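You operate a simulated robot arm through the tools that you are given. There is no shell and no other tool. Be economical: measure what you need, move in short steps, check, and stop when the job is done.

You are at the controls of a simulated robot arm. One attempt, no reset.

JOB
Set plate and cup of water on the teal mat; fold the napkin.
Fine: Blue plate on the big ring, purple cup on the small ring, water from the purple jug to about its line. Fold the yellow napkin in half. Jug back. Spill no more than 8 ml. Drop, topple, chip or break nothing, tools too; pinch, knock, crush or weigh down nobody. Set down upright: cup, jug.
Where things are to end (x, y in the base frame): plate within 25 mm of [480, -300].

It is judged by the outcome, as a careful person would: the job done as asked, and still so three seconds after it is handed in. It fails if anything else is knocked over, pushed out of place, dropped, spilled or broken. Flat cloth is picked up by pressing the open fingertips on it (5 to 10 N) and closing them slowly along it; thin cloth reads only 2 to 8 mm in the jaws.

ROBOT AND FRAMES
A 6-joint arm with a two-finger parallel gripper, fixed in place. Base frame: the origin is at the foot of the arm, x ahead of it, y to its left, z up; the work surface is at about z = 750. Lengths are in mm, angles in degrees, forces in N, time in s.
With the tool pointing down near the work surface it reaches from about 320 to 700 mm from the base axis. Its first joint turns from -166.0 to 166.0 degrees. Payload 4.1 kg.
Tool frame: the origin (TCP) lies between the finger pads and is the grasp point; the fingertips stand 23 mm ahead of it; z points along the fingers, y is the line along which they close. The gripper opens to 94 mm. The fingers are 38 mm wide and 10 mm thick; the gripper's body (54 by 96 mm) begins 39 mm behind the TCP.
Orientation is told as [roll, pitch, yaw] about the base's x, y, z axes, in that order, counted from this pose: with the fingers straight down and closing along the base's y, the tool's x points along the base's -x, its y along +y and its z along -z.

CONTROLS
- The arm moves only by the tool send_rows. Its argument "deltas" is a list of rows, each a list of 7 numbers: the shift along the base's x, y, z in cm, then the turn, a rotation vector about the base's x, y, z in degrees, then the closure, from 0 (fully open) to 1 (shut). In form: [[dx, dy, dz, rx, ry, rz, grip], ...]. A call has 1 to 20 rows; each row is the pose to reach, as a shift and turn from the pose commanded when the call began. Rows are played at 5 a second. More than 50 mm and 8.6 degrees between two rows, or a gripper value outside its range, and nothing of the call is played. A pose out of reach is approached as far as the arm can. The call stops where the force on the tool passes 40 N (or 10 N more than at its start, if that is more) or the arm is blocked; 0.2 s more then pass. Each finger travels about 45 mm/s and halts on what it meets, pressing with about 44 N; the grip force reading is that of the motor and also rises with nothing between the fingers. The clock runs only during rows and for 0.2 s after the last one: add rows that repeat a pose to give the fingers time. It gives the time, the measured TCP pose, the force on the tool (base axes), the opening and the grip force at its end, in the units of the frame above (readings bear some noise), with the torque about the TCP (base axes, N m) and any sound that the robot's microphone picked up.
- Cameras (640 x 400 px; columns grow to the right, rows downward): "scene" is fixed at [50.6, -649.8, 1336.7]; the picture's right is [0.75, -0.66, 0.00], its down [-0.37, -0.42, -0.83] and it looks along [0.55, 0.62, -0.56] (base axes); focal length 270 px, centre (320, 200). "wrist" rides on the gripper at [86, 16, -75] in the tool frame; the picture's right is [-0.18, 0.98, 0.00], its down [-0.58, -0.11, -0.81] and it looks along [-0.79, -0.15, 0.59] (tool axes); focal length 243 px, centre (320, 200). There is no depth. A picture from a camera that has moved, and an enlarged one, comes with that camera's place and axes in the base frame and with its lens.
- snapshot(camera): a new picture of that camera. No time passes.
- move_column(by): slides the trunk up (or, below 0, down) by that many mm; the arm rides with it, the base frame stays. It gives what a move gives, with no picture.
- close_up(camera, box): a new picture of the part [left, top, right, bottom] of that camera's present view, enlarged. No time passes.
- close_job(): hands the job in; it is judged then, once.

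Work in short steps. Places have to be worked out from the pictures, the camera data and where the tool is seen: move nearer, look again, correct. Check each grasp and each placing, and mend what went wrong. You have 120 turns and 64 pictures in all, those below and enlarged ones among them. Open the gripper and draw the arm clear of the work before you hand the job in, unless the task says otherwise; then end with one line.

The tools are called after "Call:" by a JSON object that holds its "name" and its "arguments". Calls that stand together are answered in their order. send_rows: Moves the arm, as the interface text tells. Its arguments: {"type":"object","properties":{"deltas":{"type":"array","items":{"type":"array","items":{"type":"number"}}}},"required":["deltas"]} The other tools are called the same way: move_column (by) slides the trunk up or down; snapshot (camera) takes a picture; close_up (camera, box) takes an enlarged picture of a part of a camera's view; close_job () hands the job in.

At the start:

```text
time_s: 0.0
tcp_pos: [358.3, 64.1, 1171.3]
ee_rot: [0.1, 0.0, -0.1]
wrist_force: [0.1, 0.5, 0.8]
wrist_torque: [0.01, 0.01, 0.0]
grip_width: 94.2
grasp_force: 0.1
trunk travel left (down, up): [-425.0, 165.0]
```

scene: 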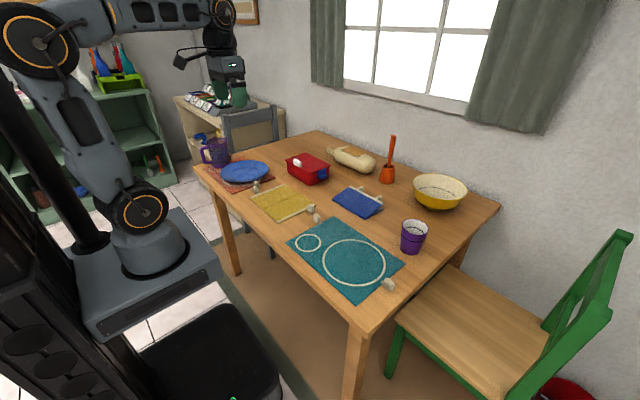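
wrist: 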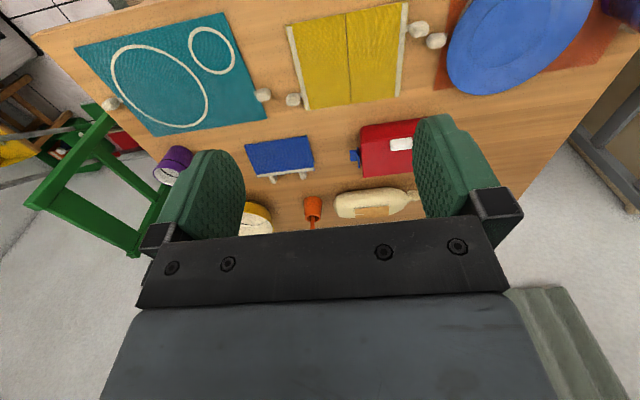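

I'll start with enlarged looks at the table from the scene camera.

Call:
{"name": "close_up", "arguments": {"camera": "scene", "box": [190, 120, 350, 220]}}

Call:
{"name": "close_up", "arguments": {"camera": "scene", "box": [280, 180, 480, 305]}}

```text
4.00 times, centred on (270, 170) of scene
camera zoom: at [50.6, -649.8, 1336.7], right [0.75, -0.66, 0.0], down [-0.37, -0.42, -0.83], along [0.55, 0.62, -0.56], focal length 1080 px, centre (520, 320)
```

zoom: 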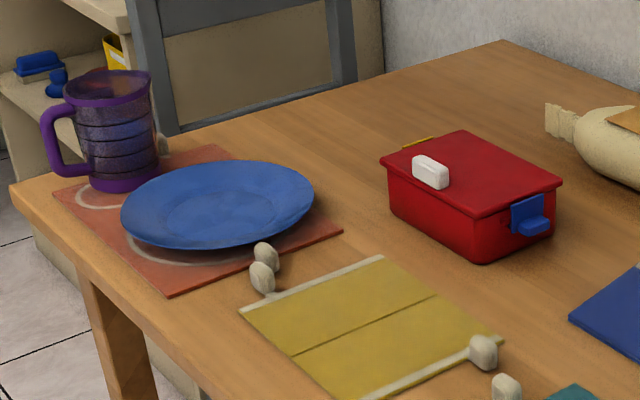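

```text
3.20 times, centred on (380, 242) of scene
camera zoom: at [50.6, -649.8, 1336.7], right [0.75, -0.66, 0.0], down [-0.37, -0.42, -0.83], along [0.55, 0.62, -0.56], focal length 864 px, centre (128, 64)
```

zoom: 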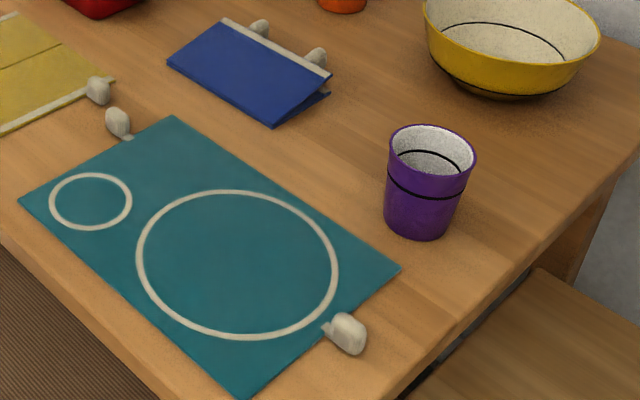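

Rough estimates: plate about (510,380), jug (472,528), cup (650,-385), small ring (440,-157). I'll move over to the plate side for a closer wrist view.

Call:
{"name": "send_rows", "arguments": {"deltas": [[0, 4, -3, 0, 0, 0, 0], [-1, 8, -6, 0, 0, 0, 0], [-1, 12, -9, 0, 0, 0, 0], [-2, 16, -12, 0, 0, 0, 0], [-2, 20, -15, 0, 0, 0, 0], [-2, 24, -17, 0, 0, 0, 0], [-2, 28, -18, 0, 0, 0, 0], [-2, 28, -18, 0, 0, 0, 0]]}}

Call:
{"name": "snapshot", "arguments": {"camera": "wrist"}}

```text
refused: row 2 steps farther than a row can; nothing moved
```

```text
59 pictures are left
camera wrist: at [271.7, 79.5, 1245.0], right [0.18, 0.98, 0.0], down [0.58, -0.11, 0.81], along [0.79, -0.15, -0.59], focal length 243 px, centre (320, 200)
```

wrist: 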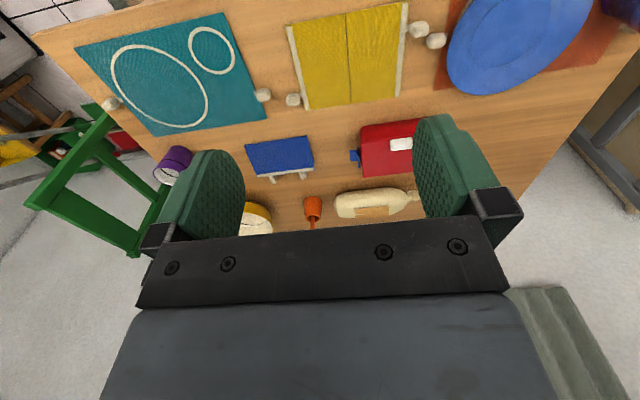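

Row 2 was 51 mm long, so it was refused. I'll use smaller steps.

Call:
{"name": "send_rows", "arguments": {"deltas": [[0, 4, -2.5, 0, 0, 0, 0], [-1, 8, -5, 0, 0, 0, 0], [-1, 12, -7.5, 0, 0, 0, 0], [-2, 16, -10, 0, 0, 0, 0], [-2, 20, -12.5, 0, 0, 0, 0], [-2, 24, -15, 0, 0, 0, 0], [-2, 28, -17, 0, 0, 0, 0], [-2, 28, -17, 0, 0, 0, 0]]}}

Call:
{"name": "snapshot", "arguments": {"camera": "wrist"}}

```text
time_s: 1.8
tcp_pos: [338.2, 347.3, 1000.9]
ee_rot: [0.0, 0.0, -0.1]
wrist_force: [0.2, 0.9, -1.1]
wrist_torque: [0.01, 0.05, 0.04]
grip_width: 94.2
grasp_force: 0.0
trunk travel left (down, up): [-425.0, 165.0]
```

```text
58 pictures are left
camera wrist: at [252.2, 362.4, 1075.5], right [0.18, 0.98, 0.0], down [0.58, -0.11, 0.81], along [0.79, -0.15, -0.59], focal length 243 px, centre (320, 200)
```

wrist: 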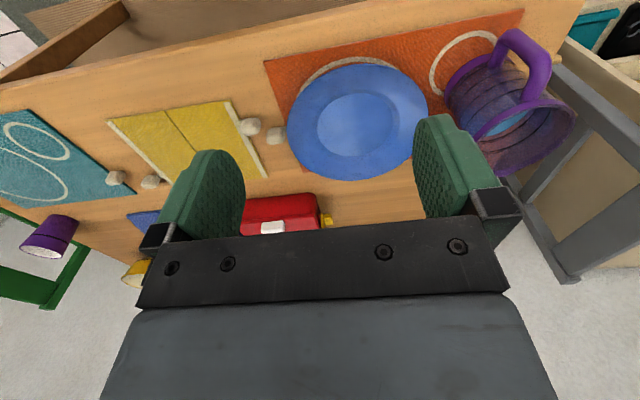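

Call:
{"name": "close_up", "arguments": {"camera": "wrist", "box": [410, 10, 602, 130]}}

Call:
{"name": "close_up", "arguments": {"camera": "wrist", "box": [80, 80, 320, 230]}}

```text
3.33 times, centred on (506, 70) of wrist
camera zoom: at [252.2, 362.4, 1075.5], right [0.18, 0.98, 0.0], down [0.58, -0.11, 0.81], along [0.79, -0.15, -0.59], focal length 809 px, centre (-300, 633)
```

zoom: 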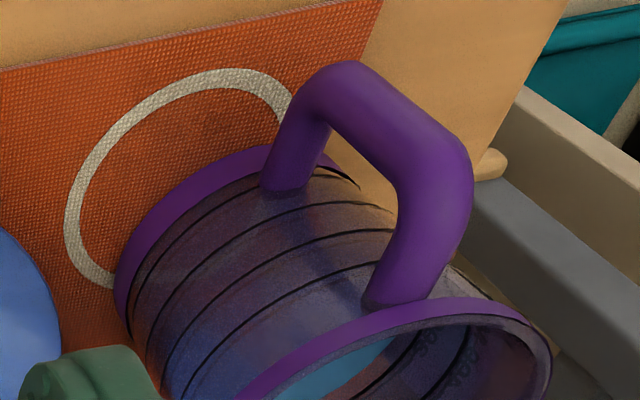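

```text
2.67 times, centred on (200, 155) of wrist
camera zoom: at [252.2, 362.4, 1075.5], right [0.18, 0.98, 0.0], down [0.58, -0.11, 0.81], along [0.79, -0.15, -0.59], focal length 647 px, centre (640, 320)
```

zoom: 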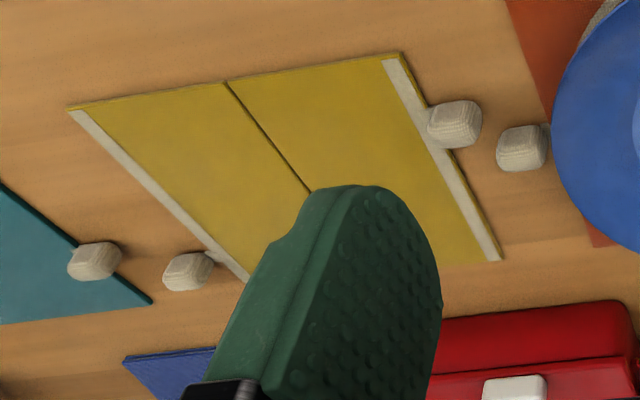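

The napkin's crease lies at y≈93 with pull-tabs on its hems. I'll zoom in on the jug and cup to choose grasps.

Call:
{"name": "close_up", "arguments": {"camera": "scene", "box": [195, 130, 243, 160]}}

Call:
{"name": "close_up", "arguments": {"camera": "scene", "box": [195, 150, 275, 200]}}

Call:
{"name": "close_up", "arguments": {"camera": "scene", "box": [380, 205, 444, 265]}}

```text
13.33 times, centred on (219, 145) of scene
camera zoom: at [50.6, -649.8, 1336.7], right [0.75, -0.66, 0.0], down [-0.37, -0.42, -0.83], along [0.55, 0.62, -0.56], focal length 3598 px, centre (1667, 933)
```

zoom: 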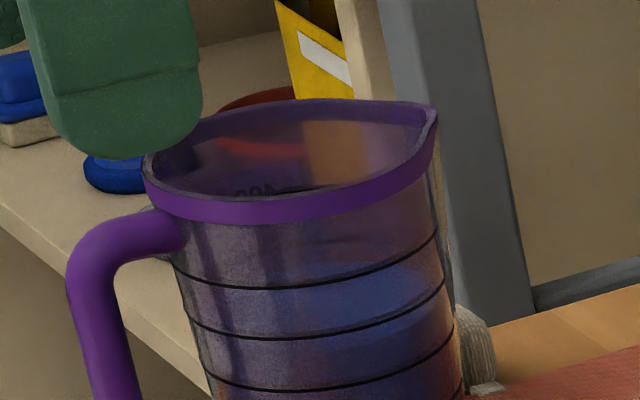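

```text
8.00 times, centred on (235, 175) of scene
camera zoom: at [50.6, -649.8, 1336.7], right [0.75, -0.66, 0.0], down [-0.37, -0.42, -0.83], along [0.55, 0.62, -0.56], focal length 2159 px, centre (1000, 400)
```

zoom: 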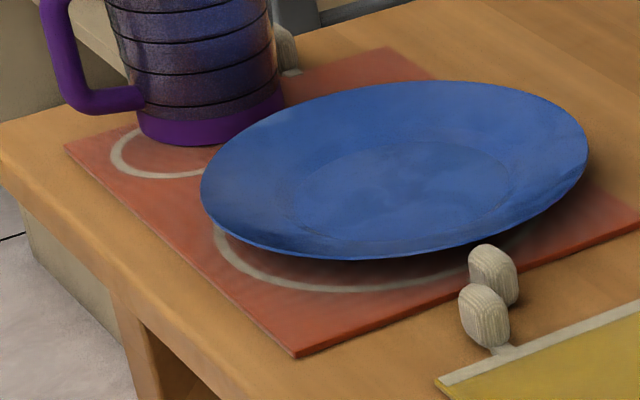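

```text
6.67 times, centred on (412, 235) of scene
camera zoom: at [50.6, -649.8, 1336.7], right [0.75, -0.66, 0.0], down [-0.37, -0.42, -0.83], along [0.55, 0.62, -0.56], focal length 1799 px, centre (-293, -33)
```

zoom: 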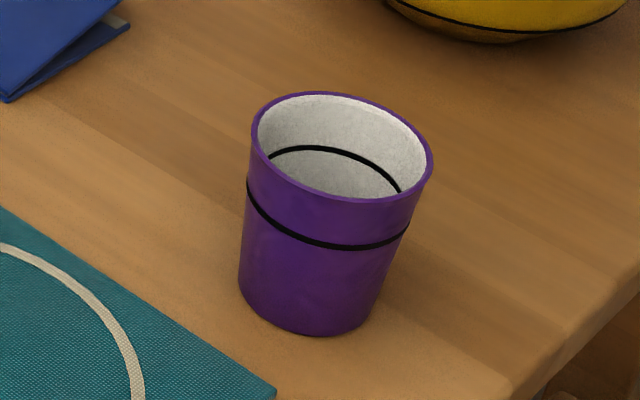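

The plate rim overhangs, so I'll pinch it on the side nearest the base with the tool tilted outward. The jug's spout faces (0.75,-0.66) and the handle is opposite. First I yaw the tool so its closing line is radial near the plate.

Call:
{"name": "send_rows", "arguments": {"deltas": [[0.2, -1.2, -1.4, 0, 0, -7.6, 0], [0.5, -2.4, -2.8, 0, 0, -15.2, 0], [0.8, -3.6, -4.2, 0, 0, -22.8, 0], [1, -4.8, -5.6, 0, 0, -30.4, 0], [1.3, -6, -7, 0, 0, -38, 0], [1.5, -7.2, -8.5, 0, 0, -45.6, 0], [1.8, -8.2, -10, 0, 0, -53.2, 0], [1.8, -8.2, -10, 0, 0, -53.2, 0]]}}

```text
time_s: 3.6
tcp_pos: [354.9, 261.6, 900.7]
ee_rot: [0.0, 0.0, -53.4]
wrist_force: [-0.8, -0.2, 0.0]
wrist_torque: [0.04, -0.01, 0.05]
grip_width: 93.9
grasp_force: 0.1
trunk travel left (down, up): [-425.0, 165.0]
```

Now I tilt the tool outward by 50°.

Call:
{"name": "send_rows", "arguments": {"deltas": [[0, 0, 0, 4.29, -5.71, 0, 0.1], [0, 0, 0, 8.57, -11.43, 0, 0.2], [0, 0, 0, 12.86, -17.14, 0, 0.3], [0, 0, 0, 17.14, -22.86, 0, 0.4], [0, 0, -1, 21.43, -28.57, 0, 0.5], [0, 0, -2, 25.7, -34.3, 0, 0.6], [0, 0, -3, 30, -40, 0, 0.65], [0, 0, -3, 30, -40, 0, 0.65]]}}

Call:
{"name": "snapshot", "arguments": {"camera": "wrist"}}

Call:
{"name": "snapshot", "arguments": {"camera": "scene"}}

```text
time_s: 5.4
tcp_pos: [354.3, 262.7, 872.9]
ee_rot: [50.1, -0.1, -53.2]
wrist_force: [0.6, -1.8, 0.7]
wrist_torque: [0.0, 0.0, -0.01]
grip_width: 33.0
grasp_force: 0.1
out of reach, approached as far as the arm can: row 5, 6, 7
trunk travel left (down, up): [-425.0, 165.0]
```

```text
52 pictures are left
camera wrist: at [266.1, 302.5, 931.9], right [0.62, 0.23, 0.75], down [-0.2, -0.88, 0.43], along [0.76, -0.42, -0.49], focal length 243 px, centre (320, 200)
```

wrist: 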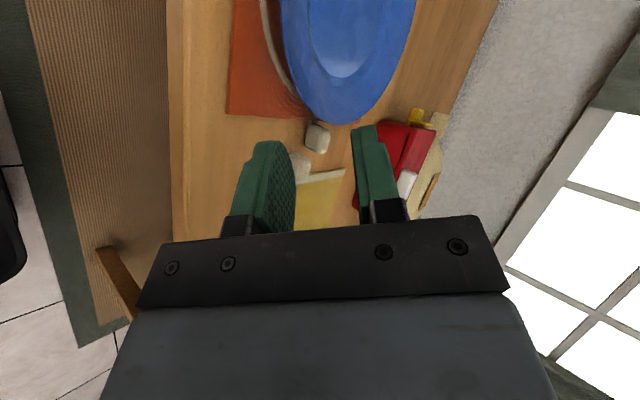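

```text
51 pictures are left
```

scene: 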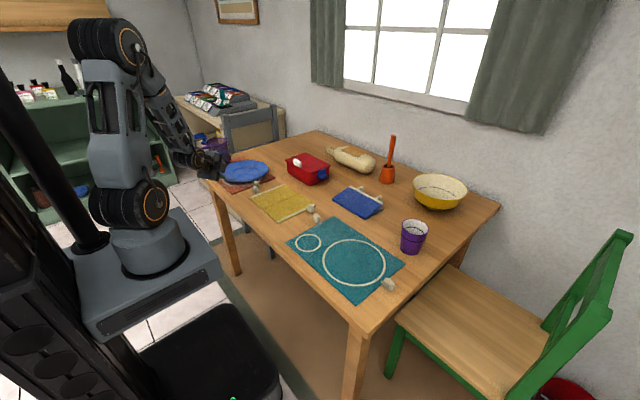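

The tilt was reached. I'll move toward the rim, stop 30 mm short and above it, narrow the opening, then look.

Call:
{"name": "send_rows", "arguments": {"deltas": [[1.2, 1, -1.5, 0, 0, 0, 0.7], [2, 1.6, -3, 0, 0, 0, 0.75], [2.6, 2, -4.5, 0, 0, 0, 0.79], [2.9, 2.3, -5.8, 0, 0, 0, 0.79], [3.2, 2.5, -7, 0, 0, 0, 0.79], [3.2, 2.5, -7, 0, 0, 0, 0.79]]}}

Call:
{"name": "snapshot", "arguments": {"camera": "wrist"}}

Call:
{"name": "close_up", "arguments": {"camera": "scene", "box": [175, 130, 271, 190]}}

```text
time_s: 6.8
tcp_pos: [387.1, 285.7, 799.0]
ee_rot: [50.1, 0.0, -53.2]
wrist_force: [0.5, 0.5, 0.6]
wrist_torque: [-0.02, 0.03, 0.02]
grip_width: 19.8
grasp_force: 0.0
trunk travel left (down, up): [-425.0, 165.0]
```

```text
50 pictures are left
camera wrist: at [297.5, 327.1, 860.0], right [0.62, 0.23, 0.75], down [-0.2, -0.88, 0.43], along [0.76, -0.42, -0.49], focal length 243 px, centre (320, 200)
```

wrist: 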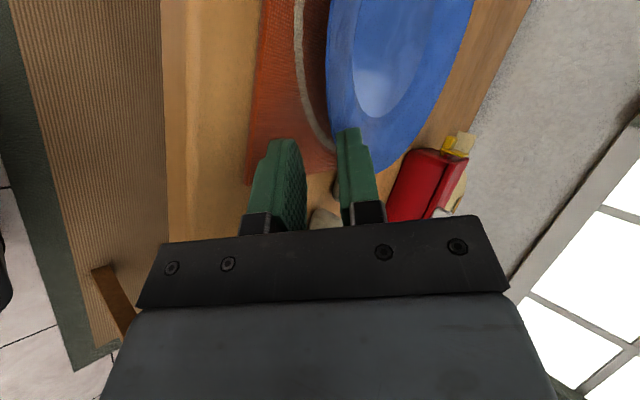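

```text
6.67 times, centred on (223, 160) of scene
camera zoom: at [50.6, -649.8, 1336.7], right [0.75, -0.66, 0.0], down [-0.37, -0.42, -0.83], along [0.55, 0.62, -0.56], focal length 1799 px, centre (967, 467)
```

zoom: 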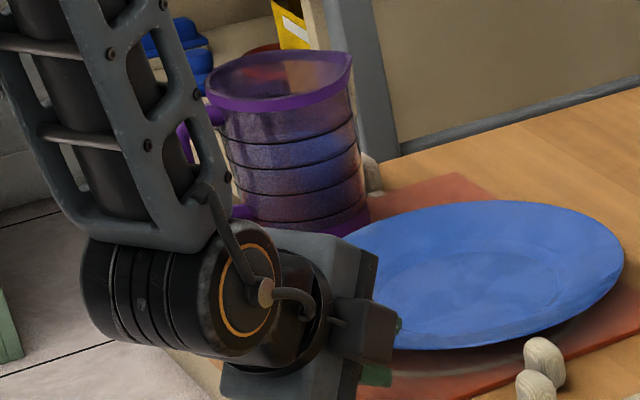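

I judge the near rim to be about 42 mm ahead of the TCP at z≈772. I'll advance along the tool axis with a 14 mm opening, stopping just as the tips begin to enter.

Call:
{"name": "send_rows", "arguments": {"deltas": [[0.6, 0.45, 0.3, 0, 0, 0, 0.85], [1.2, 0.9, -0.4, 0, 0, 0, 0.85], [1.6, 1.2, -0.8, 0, 0, 0, 0.85], [1.6, 1.2, -0.8, 0, 0, 0, 0.85]]}}

Call:
{"name": "close_up", "arguments": {"camera": "wrist", "box": [230, 60, 486, 220]}}

```text
time_s: 7.8
tcp_pos: [402.6, 298.7, 792.4]
ee_rot: [50.0, 0.0, -53.2]
wrist_force: [0.7, -0.1, -0.1]
wrist_torque: [0.0, -0.01, 0.01]
grip_width: 14.0
grasp_force: 0.1
trunk travel left (down, up): [-425.0, 165.0]
```

```text
2.50 times, centred on (358, 140) of wrist
camera zoom: at [314.3, 339.7, 852.5], right [0.62, 0.23, 0.75], down [-0.2, -0.88, 0.43], along [0.76, -0.42, -0.49], focal length 606 px, centre (225, 350)
```

zoom: 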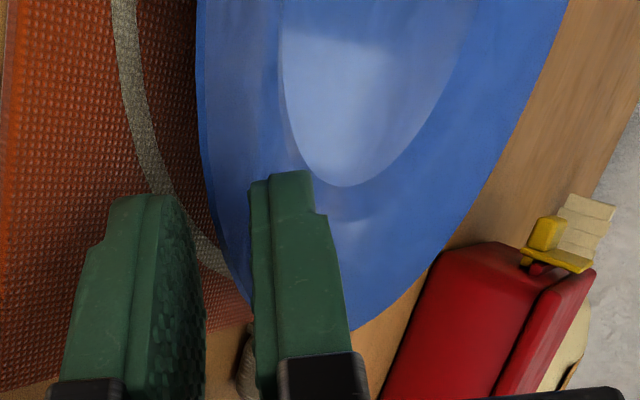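

The rim edge sits within the mouth between the two fingertips. I'll advance the remaining ~14 mm along the tool axis.

Call:
{"name": "send_rows", "arguments": {"deltas": [[0.4, 0.3, -0.3, 0, 0, 0, 0.85], [0.8, 0.6, -0.65, 0, 0, 0, 0.85], [1.15, 0.87, -0.95, 0, 0, 0, 0.85], [1.15, 0.87, -0.95, 0, 0, 0, 0.85]]}}

Call:
{"name": "close_up", "arguments": {"camera": "wrist", "box": [230, 60, 486, 220]}}

```text
time_s: 8.8
tcp_pos: [414.0, 308.6, 783.3]
ee_rot: [50.1, 0.1, -53.3]
wrist_force: [-0.8, -1.3, 7.8]
wrist_torque: [0.1, 0.0, 0.01]
grip_width: 15.1
grasp_force: 0.7
trunk travel left (down, up): [-425.0, 165.0]
```

```text
2.50 times, centred on (358, 140) of wrist
camera zoom: at [324.9, 348.5, 843.6], right [0.61, 0.23, 0.75], down [-0.2, -0.88, 0.43], along [0.76, -0.42, -0.49], focal length 606 px, centre (225, 350)
```

zoom: 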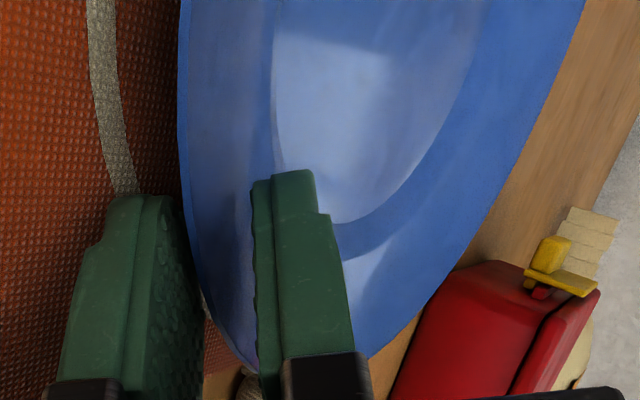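

A 7.8 N upward push suggests a fingertip is touching the plate face or mat. I'll rise 3 mm and close gently on the rim.

Call:
{"name": "send_rows", "arguments": {"deltas": [[0, 0, 0.3, 0, 0, 0, 0.85], [0, 0, 0.3, 0, 0, 0, 0.9], [0, 0, 0.3, 0, 0, 0, 0.95], [0, 0, 0.3, 0, 0, 0, 1], [0, 0, 0.3, 0, 0, 0, 1]]}}

Call:
{"name": "close_up", "arguments": {"camera": "wrist", "box": [230, 60, 486, 220]}}

```text
time_s: 10.0
tcp_pos: [414.1, 308.1, 786.1]
ee_rot: [50.1, 0.1, -53.2]
wrist_force: [0.9, -2.1, 7.1]
wrist_torque: [0.94, -0.68, -0.25]
grip_width: 12.7
grasp_force: 44.2
trunk travel left (down, up): [-425.0, 165.0]
```

```text
2.50 times, centred on (358, 140) of wrist
camera zoom: at [325.5, 348.2, 846.9], right [0.62, 0.23, 0.75], down [-0.2, -0.88, 0.43], along [0.76, -0.42, -0.49], focal length 606 px, centre (225, 350)
```

zoom: 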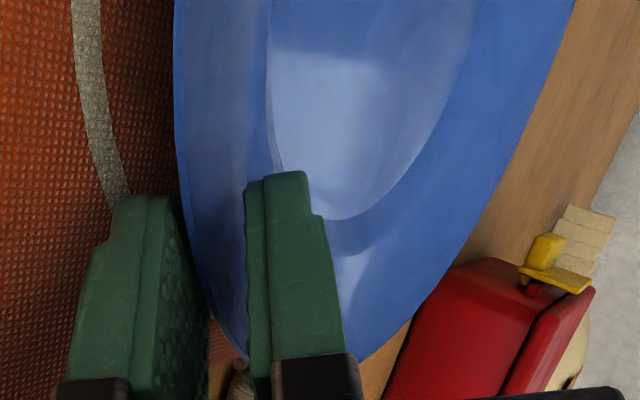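

The torque shows the pads are steeper than the rim slope, which levers the plate onto its far foot. I'll lower, release, back off, and re-grasp with a flatter tool (30° below horizontal).

Call:
{"name": "send_rows", "arguments": {"deltas": [[0, 0, -0.25, 0, 0, 0, 1], [0, 0, -0.25, 0, 0, 0, 0.9], [0, 0, -0.2, 0, 0, 0, 0.83], [-0.4, -0.3, 0.1, 0, 0, 0, 0.8], [-0.8, -0.6, 0.4, 0, 0, 0, 0.8], [-1.6, -1.2, 1, 0, 0, 0, 0.8], [-2.4, -1.8, 1.6, 3, -4, 0, 0.8], [-2.4, -1.8, 1.6, 6, -8, 0, 0.8], [-2.4, -1.8, 1.6, 6, -8, 0, 0.8]]}}

Call:
{"name": "close_up", "arguments": {"camera": "wrist", "box": [230, 60, 486, 220]}}

Call:
{"name": "close_up", "arguments": {"camera": "scene", "box": [205, 140, 285, 190]}}

```text
time_s: 12.0
tcp_pos: [391.0, 290.1, 801.3]
ee_rot: [60.0, 0.0, -53.1]
wrist_force: [0.2, 0.1, 0.2]
wrist_torque: [0.01, -0.02, 0.04]
grip_width: 18.7
grasp_force: 0.0
trunk travel left (down, up): [-425.0, 165.0]
```

```text
2.50 times, centred on (358, 140) of wrist
camera zoom: at [294.3, 325.0, 852.9], right [0.5, 0.15, 0.85], down [-0.25, -0.92, 0.31], along [0.83, -0.37, -0.42], focal length 606 px, centre (225, 350)
```

zoom: 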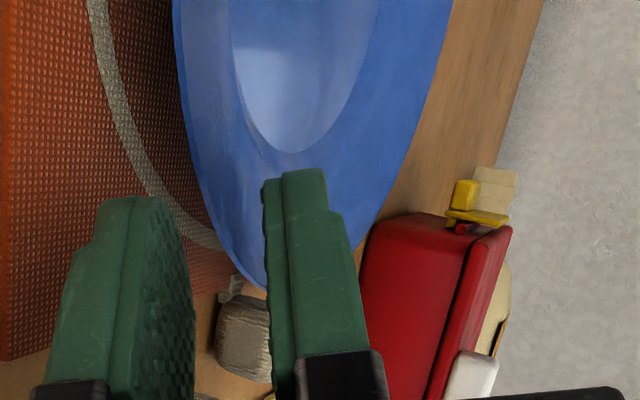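

```text
8.00 times, centred on (245, 165) of scene
camera zoom: at [50.6, -649.8, 1336.7], right [0.75, -0.66, 0.0], down [-0.37, -0.42, -0.83], along [0.55, 0.62, -0.56], focal length 2159 px, centre (920, 480)
```

zoom: 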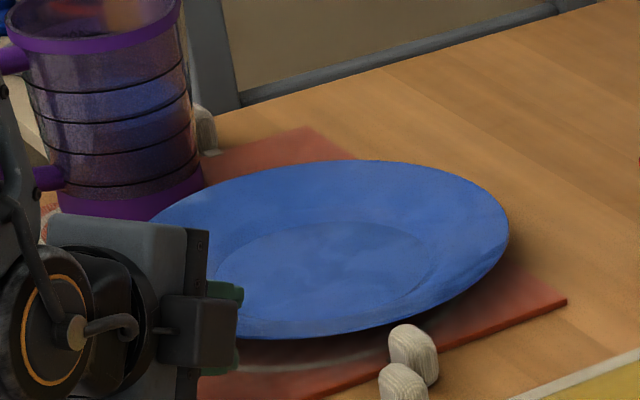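

Plate still in place. I'll advance on the rim with the flatter tool, ending at TCP z≈780 with a ~10 mm overlap.

Call:
{"name": "send_rows", "arguments": {"deltas": [[0, 0, -0.6, 0, 0, 0, 0.85], [0.5, 0.37, -1.0, 0, 0, 0, 0.85], [1.0, 0.75, -1.35, 0, 0, 0, 0.85], [1.5, 1.12, -1.75, 0, 0, 0, 0.85], [1.96, 1.47, -2.1, 0, 0, 0, 0.85], [1.96, 1.47, -2.1, 0, 0, 0, 0.85]]}}

Call:
{"name": "close_up", "arguments": {"camera": "wrist", "box": [230, 60, 486, 220]}}

```text
time_s: 13.4
tcp_pos: [409.7, 303.7, 781.0]
ee_rot: [60.1, 0.1, -53.3]
wrist_force: [0.2, -1.4, 5.3]
wrist_torque: [0.08, -0.04, -0.05]
grip_width: 13.8
grasp_force: 0.2
trunk travel left (down, up): [-425.0, 165.0]
```

```text
2.50 times, centred on (358, 140) of wrist
camera zoom: at [313.5, 339.0, 832.9], right [0.5, 0.15, 0.85], down [-0.25, -0.92, 0.31], along [0.83, -0.37, -0.42], focal length 606 px, centre (225, 350)
```

zoom: 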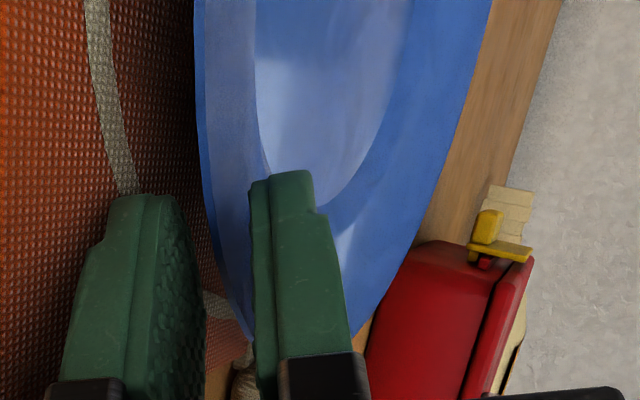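

The upper tip touches the plate, so the rim is around z≈777. I'll raise 4 mm to centre it, then close slowly.

Call:
{"name": "send_rows", "arguments": {"deltas": [[0, 0, 0.4, 0, 0, 0, 0.85], [0, 0, 0.4, 0, 0, 0, 0.88], [0, 0, 0.4, 0, 0, 0, 0.92], [0, 0, 0.4, 0, 0, 0, 0.96], [0, 0, 0.4, 0, 0, 0, 1], [0, 0, 0.4, 0, 0, 0, 1]]}}

```text
time_s: 14.8
tcp_pos: [410.8, 304.5, 786.4]
ee_rot: [60.1, 0.2, -53.1]
wrist_force: [2.4, 0.2, 7.0]
wrist_torque: [0.88, -0.47, -0.22]
grip_width: 8.2
grasp_force: 44.2
trunk travel left (down, up): [-425.0, 165.0]
```

The grip is firmer at 8 mm. I'll lift 30 mm slowly and see how the plate hangs.

Call:
{"name": "send_rows", "arguments": {"deltas": [[0, 0, 0.5, 0, 0, 0, 1], [0, 0, 1, 0, 0, 0, 1], [0, 0, 1.5, 0, 0, 0, 1], [0, 0, 2, 0, 0, 0, 1], [0, 0, 3, 0, 0, 0, 1], [0, 0, 3, 0, 0, 0, 1]]}}

Call:
{"name": "close_up", "arguments": {"camera": "scene", "box": [191, 120, 287, 180]}}

Call:
{"name": "snapshot", "arguments": {"camera": "wrist"}}

```text
time_s: 16.2
tcp_pos: [410.9, 304.4, 814.4]
ee_rot: [59.9, 0.1, -53.2]
wrist_force: [0.1, -0.3, -2.5]
wrist_torque: [-0.18, 0.18, 0.02]
grip_width: 5.7
grasp_force: 44.0
trunk travel left (down, up): [-425.0, 165.0]
```

```text
6.67 times, centred on (239, 150) of scene
camera zoom: at [50.6, -649.8, 1336.7], right [0.75, -0.66, 0.0], down [-0.37, -0.42, -0.83], along [0.55, 0.62, -0.56], focal length 1799 px, centre (860, 533)
```

zoom: 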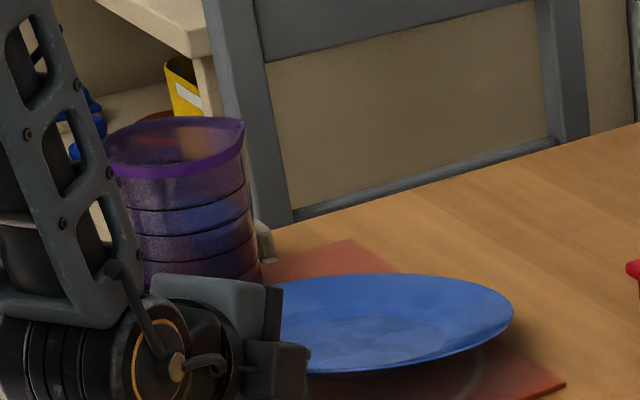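

```text
41 pictures are left
camera wrist: at [313.2, 338.9, 865.0], right [0.51, 0.15, 0.85], down [-0.25, -0.92, 0.31], along [0.82, -0.37, -0.43], focal length 243 px, centre (320, 200)
```

wrist: 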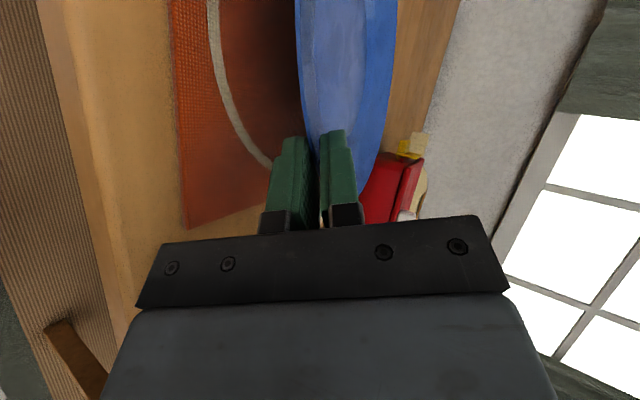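

The plate is held flush (250 g), tilted about 11° with the far side low. I'll lift to z≈945 and swing it around the base toward the teal mat.

Call:
{"name": "send_rows", "arguments": {"deltas": [[0, 0, 3, 0, 0, 0, 1], [0, 0, 6, 0, 0, 0, 1], [0, 0, 9, 0, 0, 0, 1], [0, 0, 11, 0, 0, 0, 1], [0, 0, 13, 0, 0, 0, 1], [0, 0, 13, 0, 0, 0, 1]]}}

Call:
{"name": "send_rows", "arguments": {"deltas": [[1.97, -3.62, 0, 0, 0, -4.59, 1], [3.62, -7.35, 0, 0, 0, -9.17, 1], [4.95, -11.17, 0, 0, 0, -13.76, 1], [5.96, -15.06, 0, 0, 0, -18.35, 1], [6.64, -18.98, 0, 0, 0, -22.93, 1], [7.0, -22.92, 0, 0, 0, -27.52, 1], [7.04, -26.84, 0, 0, 0, -32.11, 1], [6.76, -30.72, 0, 0, 0, -36.7, 1], [6.17, -34.52, 0, 0, 0, -41.28, 1], [5.29, -38.23, 0, 0, 0, -45.87, 1], [4.12, -41.84, 0, 0, 0, -50.46, 1], [2.67, -45.29, 0, 0, 0, -55.04, 1], [0.96, -48.6, 0, 0, 0, -59.63, 1], [-1.0, -51.73, 0, 0, 0, -64.2, 1], [-3.19, -54.65, 0, 0, 0, -68.8, 1], [-3.19, -54.65, 0, 0, 0, -68.8, 1]]}}

Call:
{"name": "snapshot", "arguments": {"camera": "scene"}}

```text
time_s: 17.6
tcp_pos: [407.9, 304.8, 944.9]
ee_rot: [60.0, 0.0, -53.1]
wrist_force: [-0.4, 0.6, -1.7]
wrist_torque: [-0.18, 0.16, 0.03]
grip_width: 5.9
grasp_force: 43.7
trunk travel left (down, up): [-425.0, 165.0]
```

```text
time_s: 21.0
tcp_pos: [383.2, -245.6, 946.8]
ee_rot: [60.0, 0.1, -122.0]
wrist_force: [-0.7, 1.1, -0.9]
wrist_torque: [0.12, 0.19, 0.01]
grip_width: 5.7
grasp_force: 43.7
out of reach, approached as far as the arm can: row 15, 16
trunk travel left (down, up): [-425.0, 165.0]
```

```text
40 pictures are left
```

scene: 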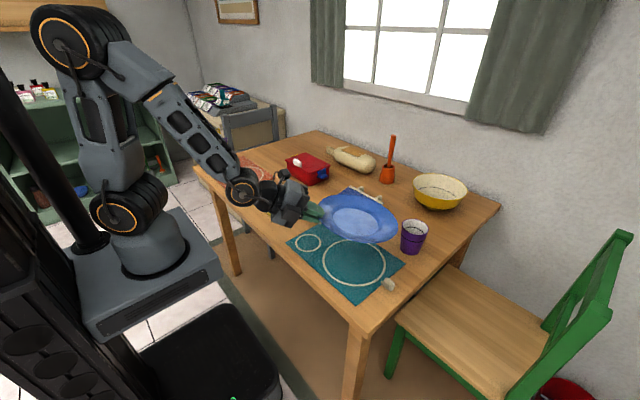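

Nearly there. I'll lower to about z=830 and check.

Call:
{"name": "send_rows", "arguments": {"deltas": [[0, 0, -3, 0, 0, 0, 1], [0, 0, -6, 0, 0, 0, 1], [0, 0, -9, 0, 0, 0, 1], [0, 0, -11.5, 0, 0, 0, 1], [0, 0, -11.5, 0, 0, 0, 1]]}}

Call:
{"name": "close_up", "arguments": {"camera": "scene", "box": [264, 170, 424, 270]}}

```text
time_s: 22.2
tcp_pos: [382.8, -244.6, 830.0]
ee_rot: [60.0, 0.0, -122.0]
wrist_force: [0.4, -0.7, -1.9]
wrist_torque: [0.14, 0.24, 0.01]
grip_width: 5.6
grasp_force: 44.1
out of reach, approached as far as the arm can: row 1, 2
trunk travel left (down, up): [-425.0, 165.0]
```

```text
4.00 times, centred on (344, 220) of scene
camera zoom: at [50.6, -649.8, 1336.7], right [0.75, -0.66, 0.0], down [-0.37, -0.42, -0.83], along [0.55, 0.62, -0.56], focal length 1080 px, centre (224, 120)
```

zoom: 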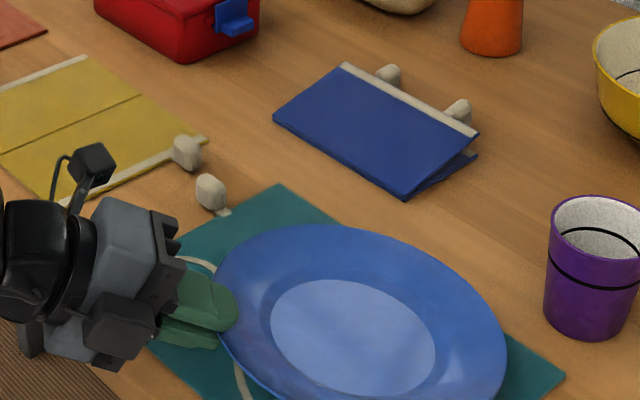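

The plate hangs over the big ring; I estimate its centre at about (480,-308). I'll lower slowly to the pickup height.

Call:
{"name": "send_rows", "arguments": {"deltas": [[0, 0.2, -1, 0, 0, 0, 1], [0, 0.4, -2, 0, 0, 0, 1], [0, 0.4, -2.5, 0, 0, 0, 1], [0, 0.4, -3, 0, 0, 0, 1], [0, 0.4, -3.4, 0, 0, 0, 1], [0, 0.4, -3.8, 0, 0, 0, 1], [0, 0.4, -4.1, 0, 0, 0, 1], [0, 0.4, -4.3, 0, 0, 0, 1], [0, 0.4, -4.3, 0, 0, 0, 1]]}}

Call:
{"name": "close_up", "arguments": {"camera": "scene", "box": [264, 190, 424, 290]}}

```text
time_s: 24.2
tcp_pos: [382.1, -240.6, 789.0]
ee_rot: [60.1, 0.0, -122.0]
wrist_force: [-2.3, 2.1, 5.7]
wrist_torque: [-0.25, -0.85, 0.01]
grip_width: 7.7
grasp_force: 44.1
trunk travel left (down, up): [-425.0, 165.0]
```

```text
4.00 times, centred on (344, 240) of scene
camera zoom: at [50.6, -649.8, 1336.7], right [0.75, -0.66, 0.0], down [-0.37, -0.42, -0.83], along [0.55, 0.62, -0.56], focal length 1080 px, centre (224, 40)
```

zoom: 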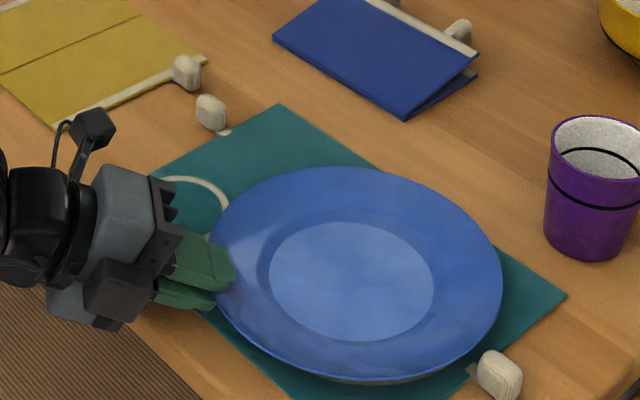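

The plate centre now reads about (486,-302), within tolerance. I'll lower the last 3 mm, open slowly, and back out along the tool axis.

Call:
{"name": "send_rows", "arguments": {"deltas": [[0, 0, -0.3, 0, 0, 0, 1], [0, 0, -0.5, 0, 0, 0, 0.97], [0, 0, -0.5, 0, 0, 0, 0.93], [0, 0, -0.5, 0, 0, 0, 0.9], [0, 0, -0.4, 0, 0, 0, 0.87], [0, 0, -0.4, 0, 0, 0, 0.85], [-0.4, 0.25, -0.1, 0, 0, 0, 0.85], [-0.8, 0.5, 0.1, 0, 0, 0, 0.85], [-1.3, 0.8, 0.5, 0, 0, 0, 0.83], [-1.8, 1.1, 1.2, 0, 0, 0, 0.8], [-2.0, 1.3, 3, 0, 0, 0, 0.8], [-1, 1.3, 6, 0, 0, 0, 0.7], [0, 1.3, 9, 0, 0, 0, 0.6], [0, 1.3, 9, 0, 0, 0, 0.6]]}}

Call:
{"name": "close_up", "arguments": {"camera": "scene", "box": [284, 185, 444, 305]}}

```text
time_s: 27.2
tcp_pos: [393.0, -234.3, 874.0]
ee_rot: [60.0, 0.1, -121.9]
wrist_force: [0.1, 0.4, -0.6]
wrist_torque: [0.03, -0.01, 0.02]
grip_width: 37.7
grasp_force: 0.0
out of reach, approached as far as the arm can: row 10, 11, 12, 13, 14
trunk travel left (down, up): [-425.0, 165.0]
```

```text
3.33 times, centred on (364, 245) of scene
camera zoom: at [50.6, -649.8, 1336.7], right [0.75, -0.66, 0.0], down [-0.37, -0.42, -0.83], along [0.55, 0.62, -0.56], focal length 900 px, centre (173, 50)
```

zoom: 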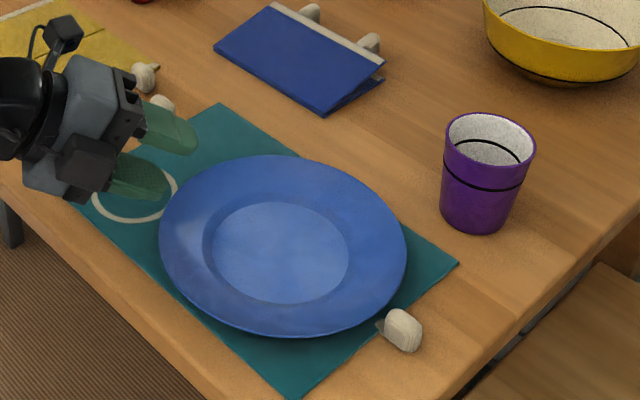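

The plate is set at about (484,-302). Next is the cup at about (655,-382). I'll rise over the plate and spin the tool 90° so the fingers close horizontally with the camera on top.

Call:
{"name": "send_rows", "arguments": {"deltas": [[1, -0.7, 1.5, 0, 0, 0, 0.5], [2, -1.4, 3, 6, -3.8, -4.1, 0.4], [3, -2.1, 4.5, 12, -7.5, -8.2, 0.2], [4, -2.8, 6, 18, -11.3, -12.3, 0], [5, -3.5, 7.5, 24, -15, -16.4, 0], [6, -4.2, 8.5, 30, -18.8, -20.5, 0], [7, -4.9, 9, 36, -22.5, -24.5, 0], [7, -4.9, 9, 42, -26.3, -28.6, 0], [7, -4.9, 9, 48, -30, -32.7, 0], [7, -4.9, 9, 54, -33.8, -36.8, 0], [7, -4.9, 9, 60, -37.5, -40.9, 0], [7, -4.9, 9, 66.1, -41.3, -45, 0], [7, -4.9, 9, 66.1, -41.3, -45, 0]]}}

```text
time_s: 30.0
tcp_pos: [479.5, -259.9, 971.9]
ee_rot: [2.2, 59.8, 148.6]
wrist_force: [0.0, -0.4, 0.2]
wrist_torque: [-0.03, 0.03, 0.01]
grip_width: 94.0
grasp_force: 0.0
out of reach, approached as far as the arm can: row 11, 12, 13
trunk travel left (down, up): [-425.0, 165.0]
```

Nearly reached, with some close-in limit. I'll tilt down by 15° and move out toward the cup.

Call:
{"name": "send_rows", "arguments": {"deltas": [[2, -1.5, -1, 4, 6.35, 0, 0], [5, -3.5, -2, 7.95, 12.7, 0, 0], [8, -5.5, -3, 7.95, 12.7, 0, 0], [11, -7.5, -4, 7.95, 12.7, 0, 0], [11, -7.5, -4, 7.95, 12.7, 0, 0]]}}

Call:
{"name": "snapshot", "arguments": {"camera": "wrist"}}

Call:
{"name": "snapshot", "arguments": {"camera": "scene"}}

```text
time_s: 31.2
tcp_pos: [589.9, -335.6, 932.5]
ee_rot: [-0.5, 45.1, 147.9]
wrist_force: [0.5, 0.7, -0.3]
wrist_torque: [0.01, 0.0, -0.01]
grip_width: 94.0
grasp_force: 0.0
out of reach, approached as far as the arm can: row 1
trunk travel left (down, up): [-425.0, 165.0]
```

```text
36 pictures are left
camera wrist: at [587.7, -355.3, 1045.4], right [-0.63, -0.77, -0.14], down [-0.78, 0.61, 0.16], along [-0.04, 0.21, -0.98], focal length 243 px, centre (320, 200)
```

wrist: 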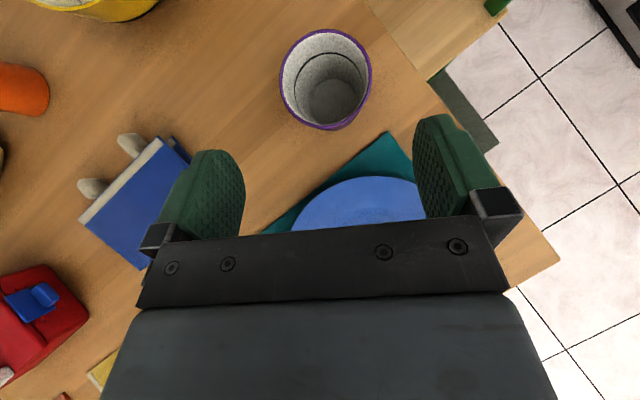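

```text
35 pictures are left
```

scene: 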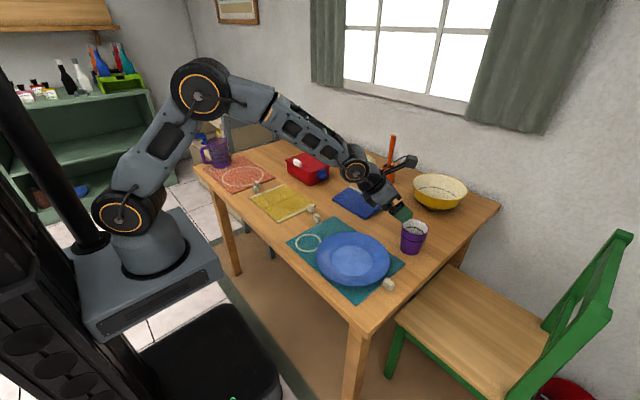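

The overhead view puts the cup axis at about (654,-379), rim z≈835. I'll move to a pre-grasp point 70 mm back along the tool axis, then advance part way.

Call:
{"name": "send_rows", "arguments": {"deltas": [[0.5, -0.4, -2, 0, 0, 0, 0], [1, -0.8, -4, 0, 0, 0, 0], [1.6, -1.3, -5.9, 0, 0, 0, 0], [2.8, -2.1, -7.3, 0, 0, 0, 0], [4, -2.9, -8.7, 0, 0, 0, 0], [4, -2.9, -8.7, 0, 0, 0, 0]]}}

Call:
{"name": "snapshot", "arguments": {"camera": "wrist"}}

```text
time_s: 32.6
tcp_pos: [630.5, -366.8, 847.6]
ee_rot: [-0.1, 45.0, 147.9]
wrist_force: [-0.4, 0.3, 0.4]
wrist_torque: [-0.01, 0.0, 0.02]
grip_width: 93.9
grasp_force: 0.0
trunk travel left (down, up): [-425.0, 165.0]
```

```text
34 pictures are left
camera wrist: at [629.8, -385.3, 960.1], right [-0.63, -0.76, -0.13], down [-0.78, 0.61, 0.16], along [-0.04, 0.2, -0.98], focal length 243 px, centre (320, 200)
```

wrist: 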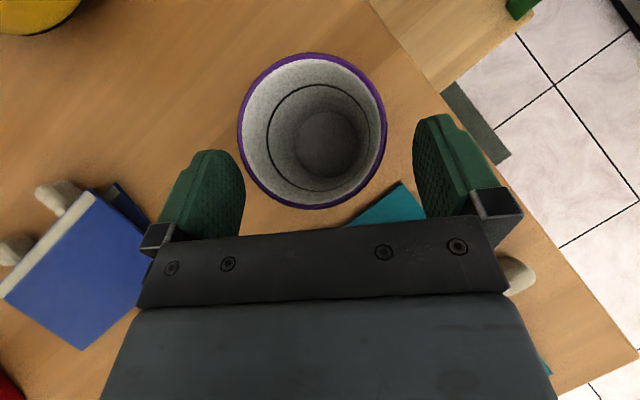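

Cup position confirmed at (655,-379). I'll advance to the grasp and close slowly.

Call:
{"name": "send_rows", "arguments": {"deltas": [[0.6, -0.25, -0.8, 0, 0, 0, 0], [1.2, -0.55, -1.6, 0, 0, 0, 0], [1.85, -0.87, -2.36, 0, 0, 0, 0], [1.85, -0.87, -2.36, 0, 0, 0, 0]]}}

Call:
{"name": "close_up", "arguments": {"camera": "scene", "box": [370, 185, 450, 265]}}

```text
time_s: 33.6
tcp_pos: [647.6, -373.4, 822.4]
ee_rot: [-0.5, 45.2, 148.0]
wrist_force: [-0.4, 1.1, 0.4]
wrist_torque: [0.01, 0.01, -0.03]
grip_width: 93.8
grasp_force: 0.1
trunk travel left (down, up): [-425.0, 165.0]
```

```text
5.00 times, centred on (410, 225) of scene
camera zoom: at [50.6, -649.8, 1336.7], right [0.75, -0.66, 0.0], down [-0.37, -0.42, -0.83], along [0.55, 0.62, -0.56], focal length 1349 px, centre (-130, 75)
```

zoom: 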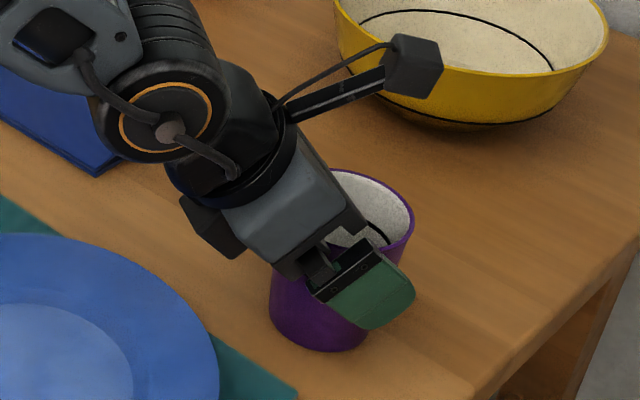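

The fingers straddle the cup cleanly. Closing gently.

Call:
{"name": "send_rows", "arguments": {"deltas": [[0, 0, 0, 0, 0, 0, 0.08], [0, 0, 0, 0, 0, 0, 0.12], [0, 0, 0, 0, 0, 0, 0.16], [0, 0, 0, 0, 0, 0, 0.2], [0, 0, 0, 0, 0, 0, 0.25], [0, 0, 0, 0, 0, 0, 0.25]]}}

```text
time_s: 35.0
tcp_pos: [647.3, -373.3, 822.8]
ee_rot: [-0.4, 45.1, 148.0]
wrist_force: [-0.1, -0.4, 0.0]
wrist_torque: [0.03, -0.01, 0.02]
grip_width: 74.3
grasp_force: 43.7
trunk travel left (down, up): [-425.0, 165.0]
```

The cup is gripped at 74 mm. Lifting straight up 107 mm.

Call:
{"name": "send_rows", "arguments": {"deltas": [[0, 0, 1, 0, 0, 0, 0.25], [0, 0, 3, 0, 0, 0, 0.25], [0, 0, 6, 0, 0, 0, 0.25], [0, 0, 9, 0, 0, 0, 0.25], [0, 0, 10.7, 0, 0, 0, 0.25], [0, 0, 10.7, 0, 0, 0, 0.25]]}}

Call:
{"name": "send_rows", "arguments": {"deltas": [[-2.72, 2.88, 0, 0, 0, -4.75, 0.25], [-5.44, 5.75, 0, 0, 0, -9.5, 0.25], [-8.16, 8.63, 0, 0, 0, -14.25, 0.25], [-10.88, 11.5, 0, 0, 0, -19, 0.25], [-13.6, 14.4, 0, 0, 0, -23.75, 0.25], [-16.3, 17.25, 0, 0, 0, -28.5, 0.25], [-19, 20.1, 0, 0, 0, -33.25, 0.25], [-21.75, 23.0, 0, 0, 0, -38, 0.25], [-21.75, 23.0, 0, 0, 0, -38, 0.25]]}}

Call:
{"name": "close_up", "arguments": {"camera": "scene", "box": [230, 130, 430, 290]}}

```text
time_s: 36.4
tcp_pos: [640.5, -379.7, 925.3]
ee_rot: [-0.5, 45.2, 148.2]
wrist_force: [-0.5, -0.3, -0.1]
wrist_torque: [-0.01, 0.0, 0.02]
grip_width: 74.1
grasp_force: 44.1
out of reach, approached as far as the arm can: row 3, 4, 5, 6
trunk travel left (down, up): [-425.0, 165.0]
```

```text
time_s: 38.4
tcp_pos: [423.3, -148.5, 927.8]
ee_rot: [-0.1, 45.1, 109.9]
wrist_force: [-0.5, -0.5, 0.3]
wrist_torque: [0.01, 0.01, 0.01]
grip_width: 74.0
grasp_force: 44.2
out of reach, approached as far as the arm can: row 1, 2, 3
trunk travel left (down, up): [-425.0, 165.0]
```

```text
2.50 times, centred on (330, 210) of scene
camera zoom: at [50.6, -649.8, 1336.7], right [0.75, -0.66, 0.0], down [-0.37, -0.42, -0.83], along [0.55, 0.62, -0.56], focal length 675 px, centre (295, 175)
```

zoom: 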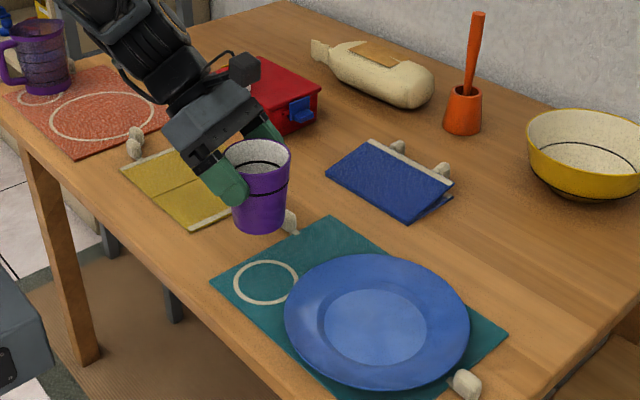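

The cup is held upright. I'll correct to TCP (430.7,-144) and lower to about 25 mm above the mat.

Call:
{"name": "send_rows", "arguments": {"deltas": [[0.35, 0.2, -2.5, 0, 0, 0, 0.25], [0.74, 0.45, -5, 0, 0, 0, 0.25], [0.74, 0.45, -7.5, 0, 0, 0, 0.25], [0.74, 0.45, -7.5, 0, 0, 0, 0.25]]}}

Call:
{"name": "close_up", "arguments": {"camera": "scene", "box": [270, 190, 366, 270]}}

Call:
{"name": "snapshot", "arguments": {"camera": "wrist"}}

```text
time_s: 39.4
tcp_pos: [431.8, -142.7, 850.3]
ee_rot: [0.0, 45.0, 109.9]
wrist_force: [0.6, -0.3, -0.6]
wrist_torque: [0.01, 0.03, 0.01]
grip_width: 74.0
grasp_force: 44.4
trunk travel left (down, up): [-425.0, 165.0]
```

```text
5.00 times, centred on (318, 230) of scene
camera zoom: at [50.6, -649.8, 1336.7], right [0.75, -0.66, 0.0], down [-0.37, -0.42, -0.83], along [0.55, 0.62, -0.56], focal length 1349 px, centre (330, 50)
```

zoom: 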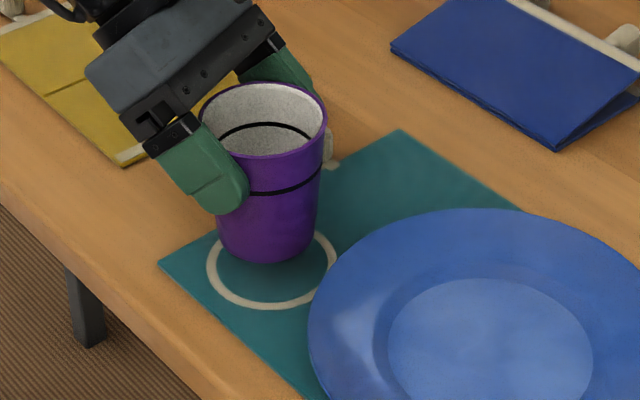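

```text
30 pictures are left
camera wrist: at [417.8, -157.0, 963.7], right [-0.97, -0.21, -0.13], down [-0.23, 0.96, 0.16], along [0.09, 0.18, -0.98], focal length 243 px, centre (320, 200)
```

wrist: 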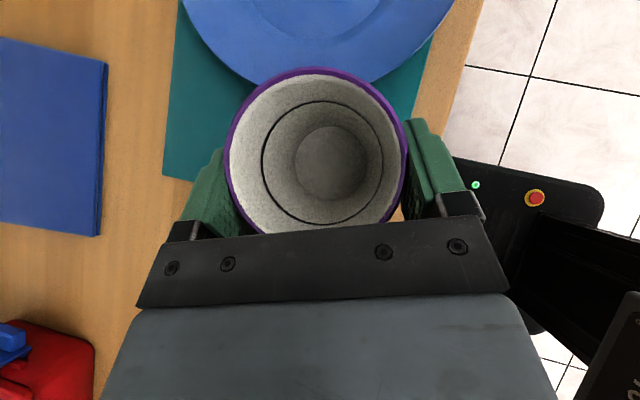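

The cup base lines up with the small ring. I'll lower until contact in small steps.

Call:
{"name": "send_rows", "arguments": {"deltas": [[0, 0, -1, 0, 0, 0, 0.25], [0, 0, -1.8, 0, 0, 0, 0.25], [0, 0, -2.2, 0, 0, 0, 0.25], [0, 0, -2.4, 0, 0, 0, 0.25], [0, 0, -2.4, 0, 0, 0, 0.25]]}}

```text
time_s: 40.6
tcp_pos: [430.6, -144.3, 826.8]
ee_rot: [-0.1, 45.1, 109.9]
wrist_force: [-0.1, 1.2, 4.3]
wrist_torque: [0.1, -0.04, 0.01]
grip_width: 74.1
grasp_force: 43.8
trunk travel left (down, up): [-425.0, 165.0]
```

Contact is felt (4 N upward at z 826.8), so the cup base is on the mat. I'll open fully and back off along the tool axis.

Call:
{"name": "send_rows", "arguments": {"deltas": [[0, 0, 0, 0, 0, 0, 0.18], [0, 0, 0, 0, 0, 0, 0.1], [0, 0, 0, 0, 0, 0, 0], [0, 0, 0, 0, 0, 0, 0], [-0.5, 1.3, 1.4, 0, 0, 0, 0], [-1, 2.6, 2.8, 0, 0, 0, 0], [-1.7, 4.6, 5, 0, 0, 0, 0], [-2.4, 6.6, 7.2, 0, 0, 0, 0], [-2.4, 6.6, 10, 0, 0, 0, 0], [-2.4, 6.6, 10, 0, 0, 0, 0]]}}

Call:
{"name": "snapshot", "arguments": {"camera": "wrist"}}

Call:
{"name": "close_up", "arguments": {"camera": "scene", "box": [270, 190, 398, 270]}}

```text
time_s: 42.8
tcp_pos: [408.3, -79.8, 929.3]
ee_rot: [0.0, 45.1, 109.9]
wrist_force: [-0.4, 0.4, 0.3]
wrist_torque: [0.0, 0.0, -0.02]
grip_width: 94.2
grasp_force: 0.0
trunk travel left (down, up): [-425.0, 165.0]
```

```text
29 pictures are left
camera wrist: at [395.6, -93.2, 1042.2], right [-0.97, -0.21, -0.13], down [-0.23, 0.96, 0.16], along [0.09, 0.18, -0.98], focal length 243 px, centre (320, 200)
```

wrist: 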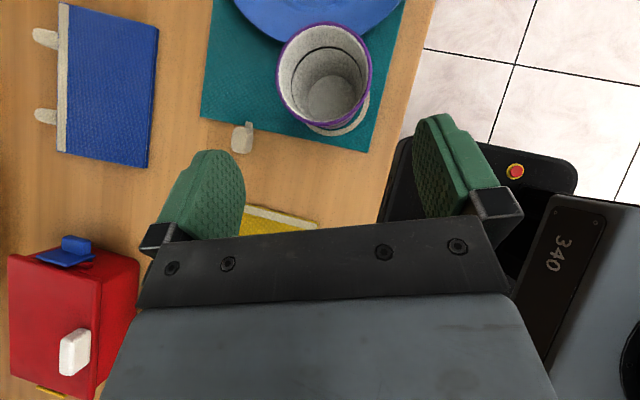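

```text
5.00 times, centred on (334, 230) of scene
camera zoom: at [50.6, -649.8, 1336.7], right [0.75, -0.66, 0.0], down [-0.37, -0.42, -0.83], along [0.55, 0.62, -0.56], focal length 1349 px, centre (250, 50)
```

zoom: 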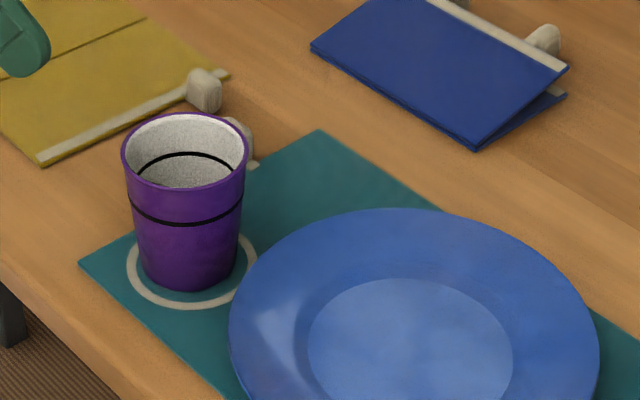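

Cup is on the small ring. Before fetching the jug I'll rehearse the pour pose empty-handed (tool pointing about −y, near-horizontal, beside the cup) to check reach and roll range.

Call:
{"name": "send_rows", "arguments": {"deltas": [[2, 0.5, 2, -4.7, -1.7, 0, 0], [4.5, 0.5, 3, -9.4, -3.4, 0, 0], [7, -0.5, 3, -14.1, -5.1, 0, 0], [9.5, -2, 3, -18.8, -6.8, 0, 0], [11.5, -3.5, 3, -23.5, -8.6, 0, 0], [12.3, -4.7, 3, -28.2, -10.3, 0, 0], [12.3, -4.7, 3, -28.2, -10.3, 0, 0]]}}

Call:
{"name": "send_rows", "arguments": {"deltas": [[0, 0, 0, 2.7, -7.5, 0, 0], [0, 0, 0, 5.5, -15, 0, 0], [0, 0, 0, 8.2, -22.6, 0, 0], [0, 0, 0, 10.9, -30.1, 0, 0], [0, 0, 0, 13.7, -37.6, 0, 0], [0, 0, 0, 16.4, -45.1, 0, 0], [0, 0, 0, 19.2, -52.6, 0, 0], [0, 0, 0, 21.9, -60.2, 0, 0], [0, 0, 0, 24.6, -67.7, 0, 0], [0, 0, 0, 27.4, -75.2, 0, 0], [0, 0, 0, 29.4, -80.8, 0, 0], [0, 0, 0, 29.4, -80.8, 0, 0]]}}

```text
time_s: 44.4
tcp_pos: [533.1, -124.0, 957.8]
ee_rot: [-0.3, 75.2, 109.8]
wrist_force: [-0.1, 0.4, 0.2]
wrist_torque: [0.0, 0.01, 0.01]
grip_width: 93.9
grasp_force: 0.1
trunk travel left (down, up): [-425.0, 165.0]
```

```text
time_s: 47.0
tcp_pos: [703.1, -163.6, 1226.5]
ee_rot: [-84.1, 7.6, 34.4]
wrist_force: [-0.9, -0.8, 0.7]
wrist_torque: [-0.01, 0.0, -0.01]
grip_width: 94.0
grasp_force: 0.2
out of reach, approached as far as the arm can: row 4, 5, 6, 7, 8, 9, 10, 11, 12
trunk travel left (down, up): [-425.0, 165.0]
```

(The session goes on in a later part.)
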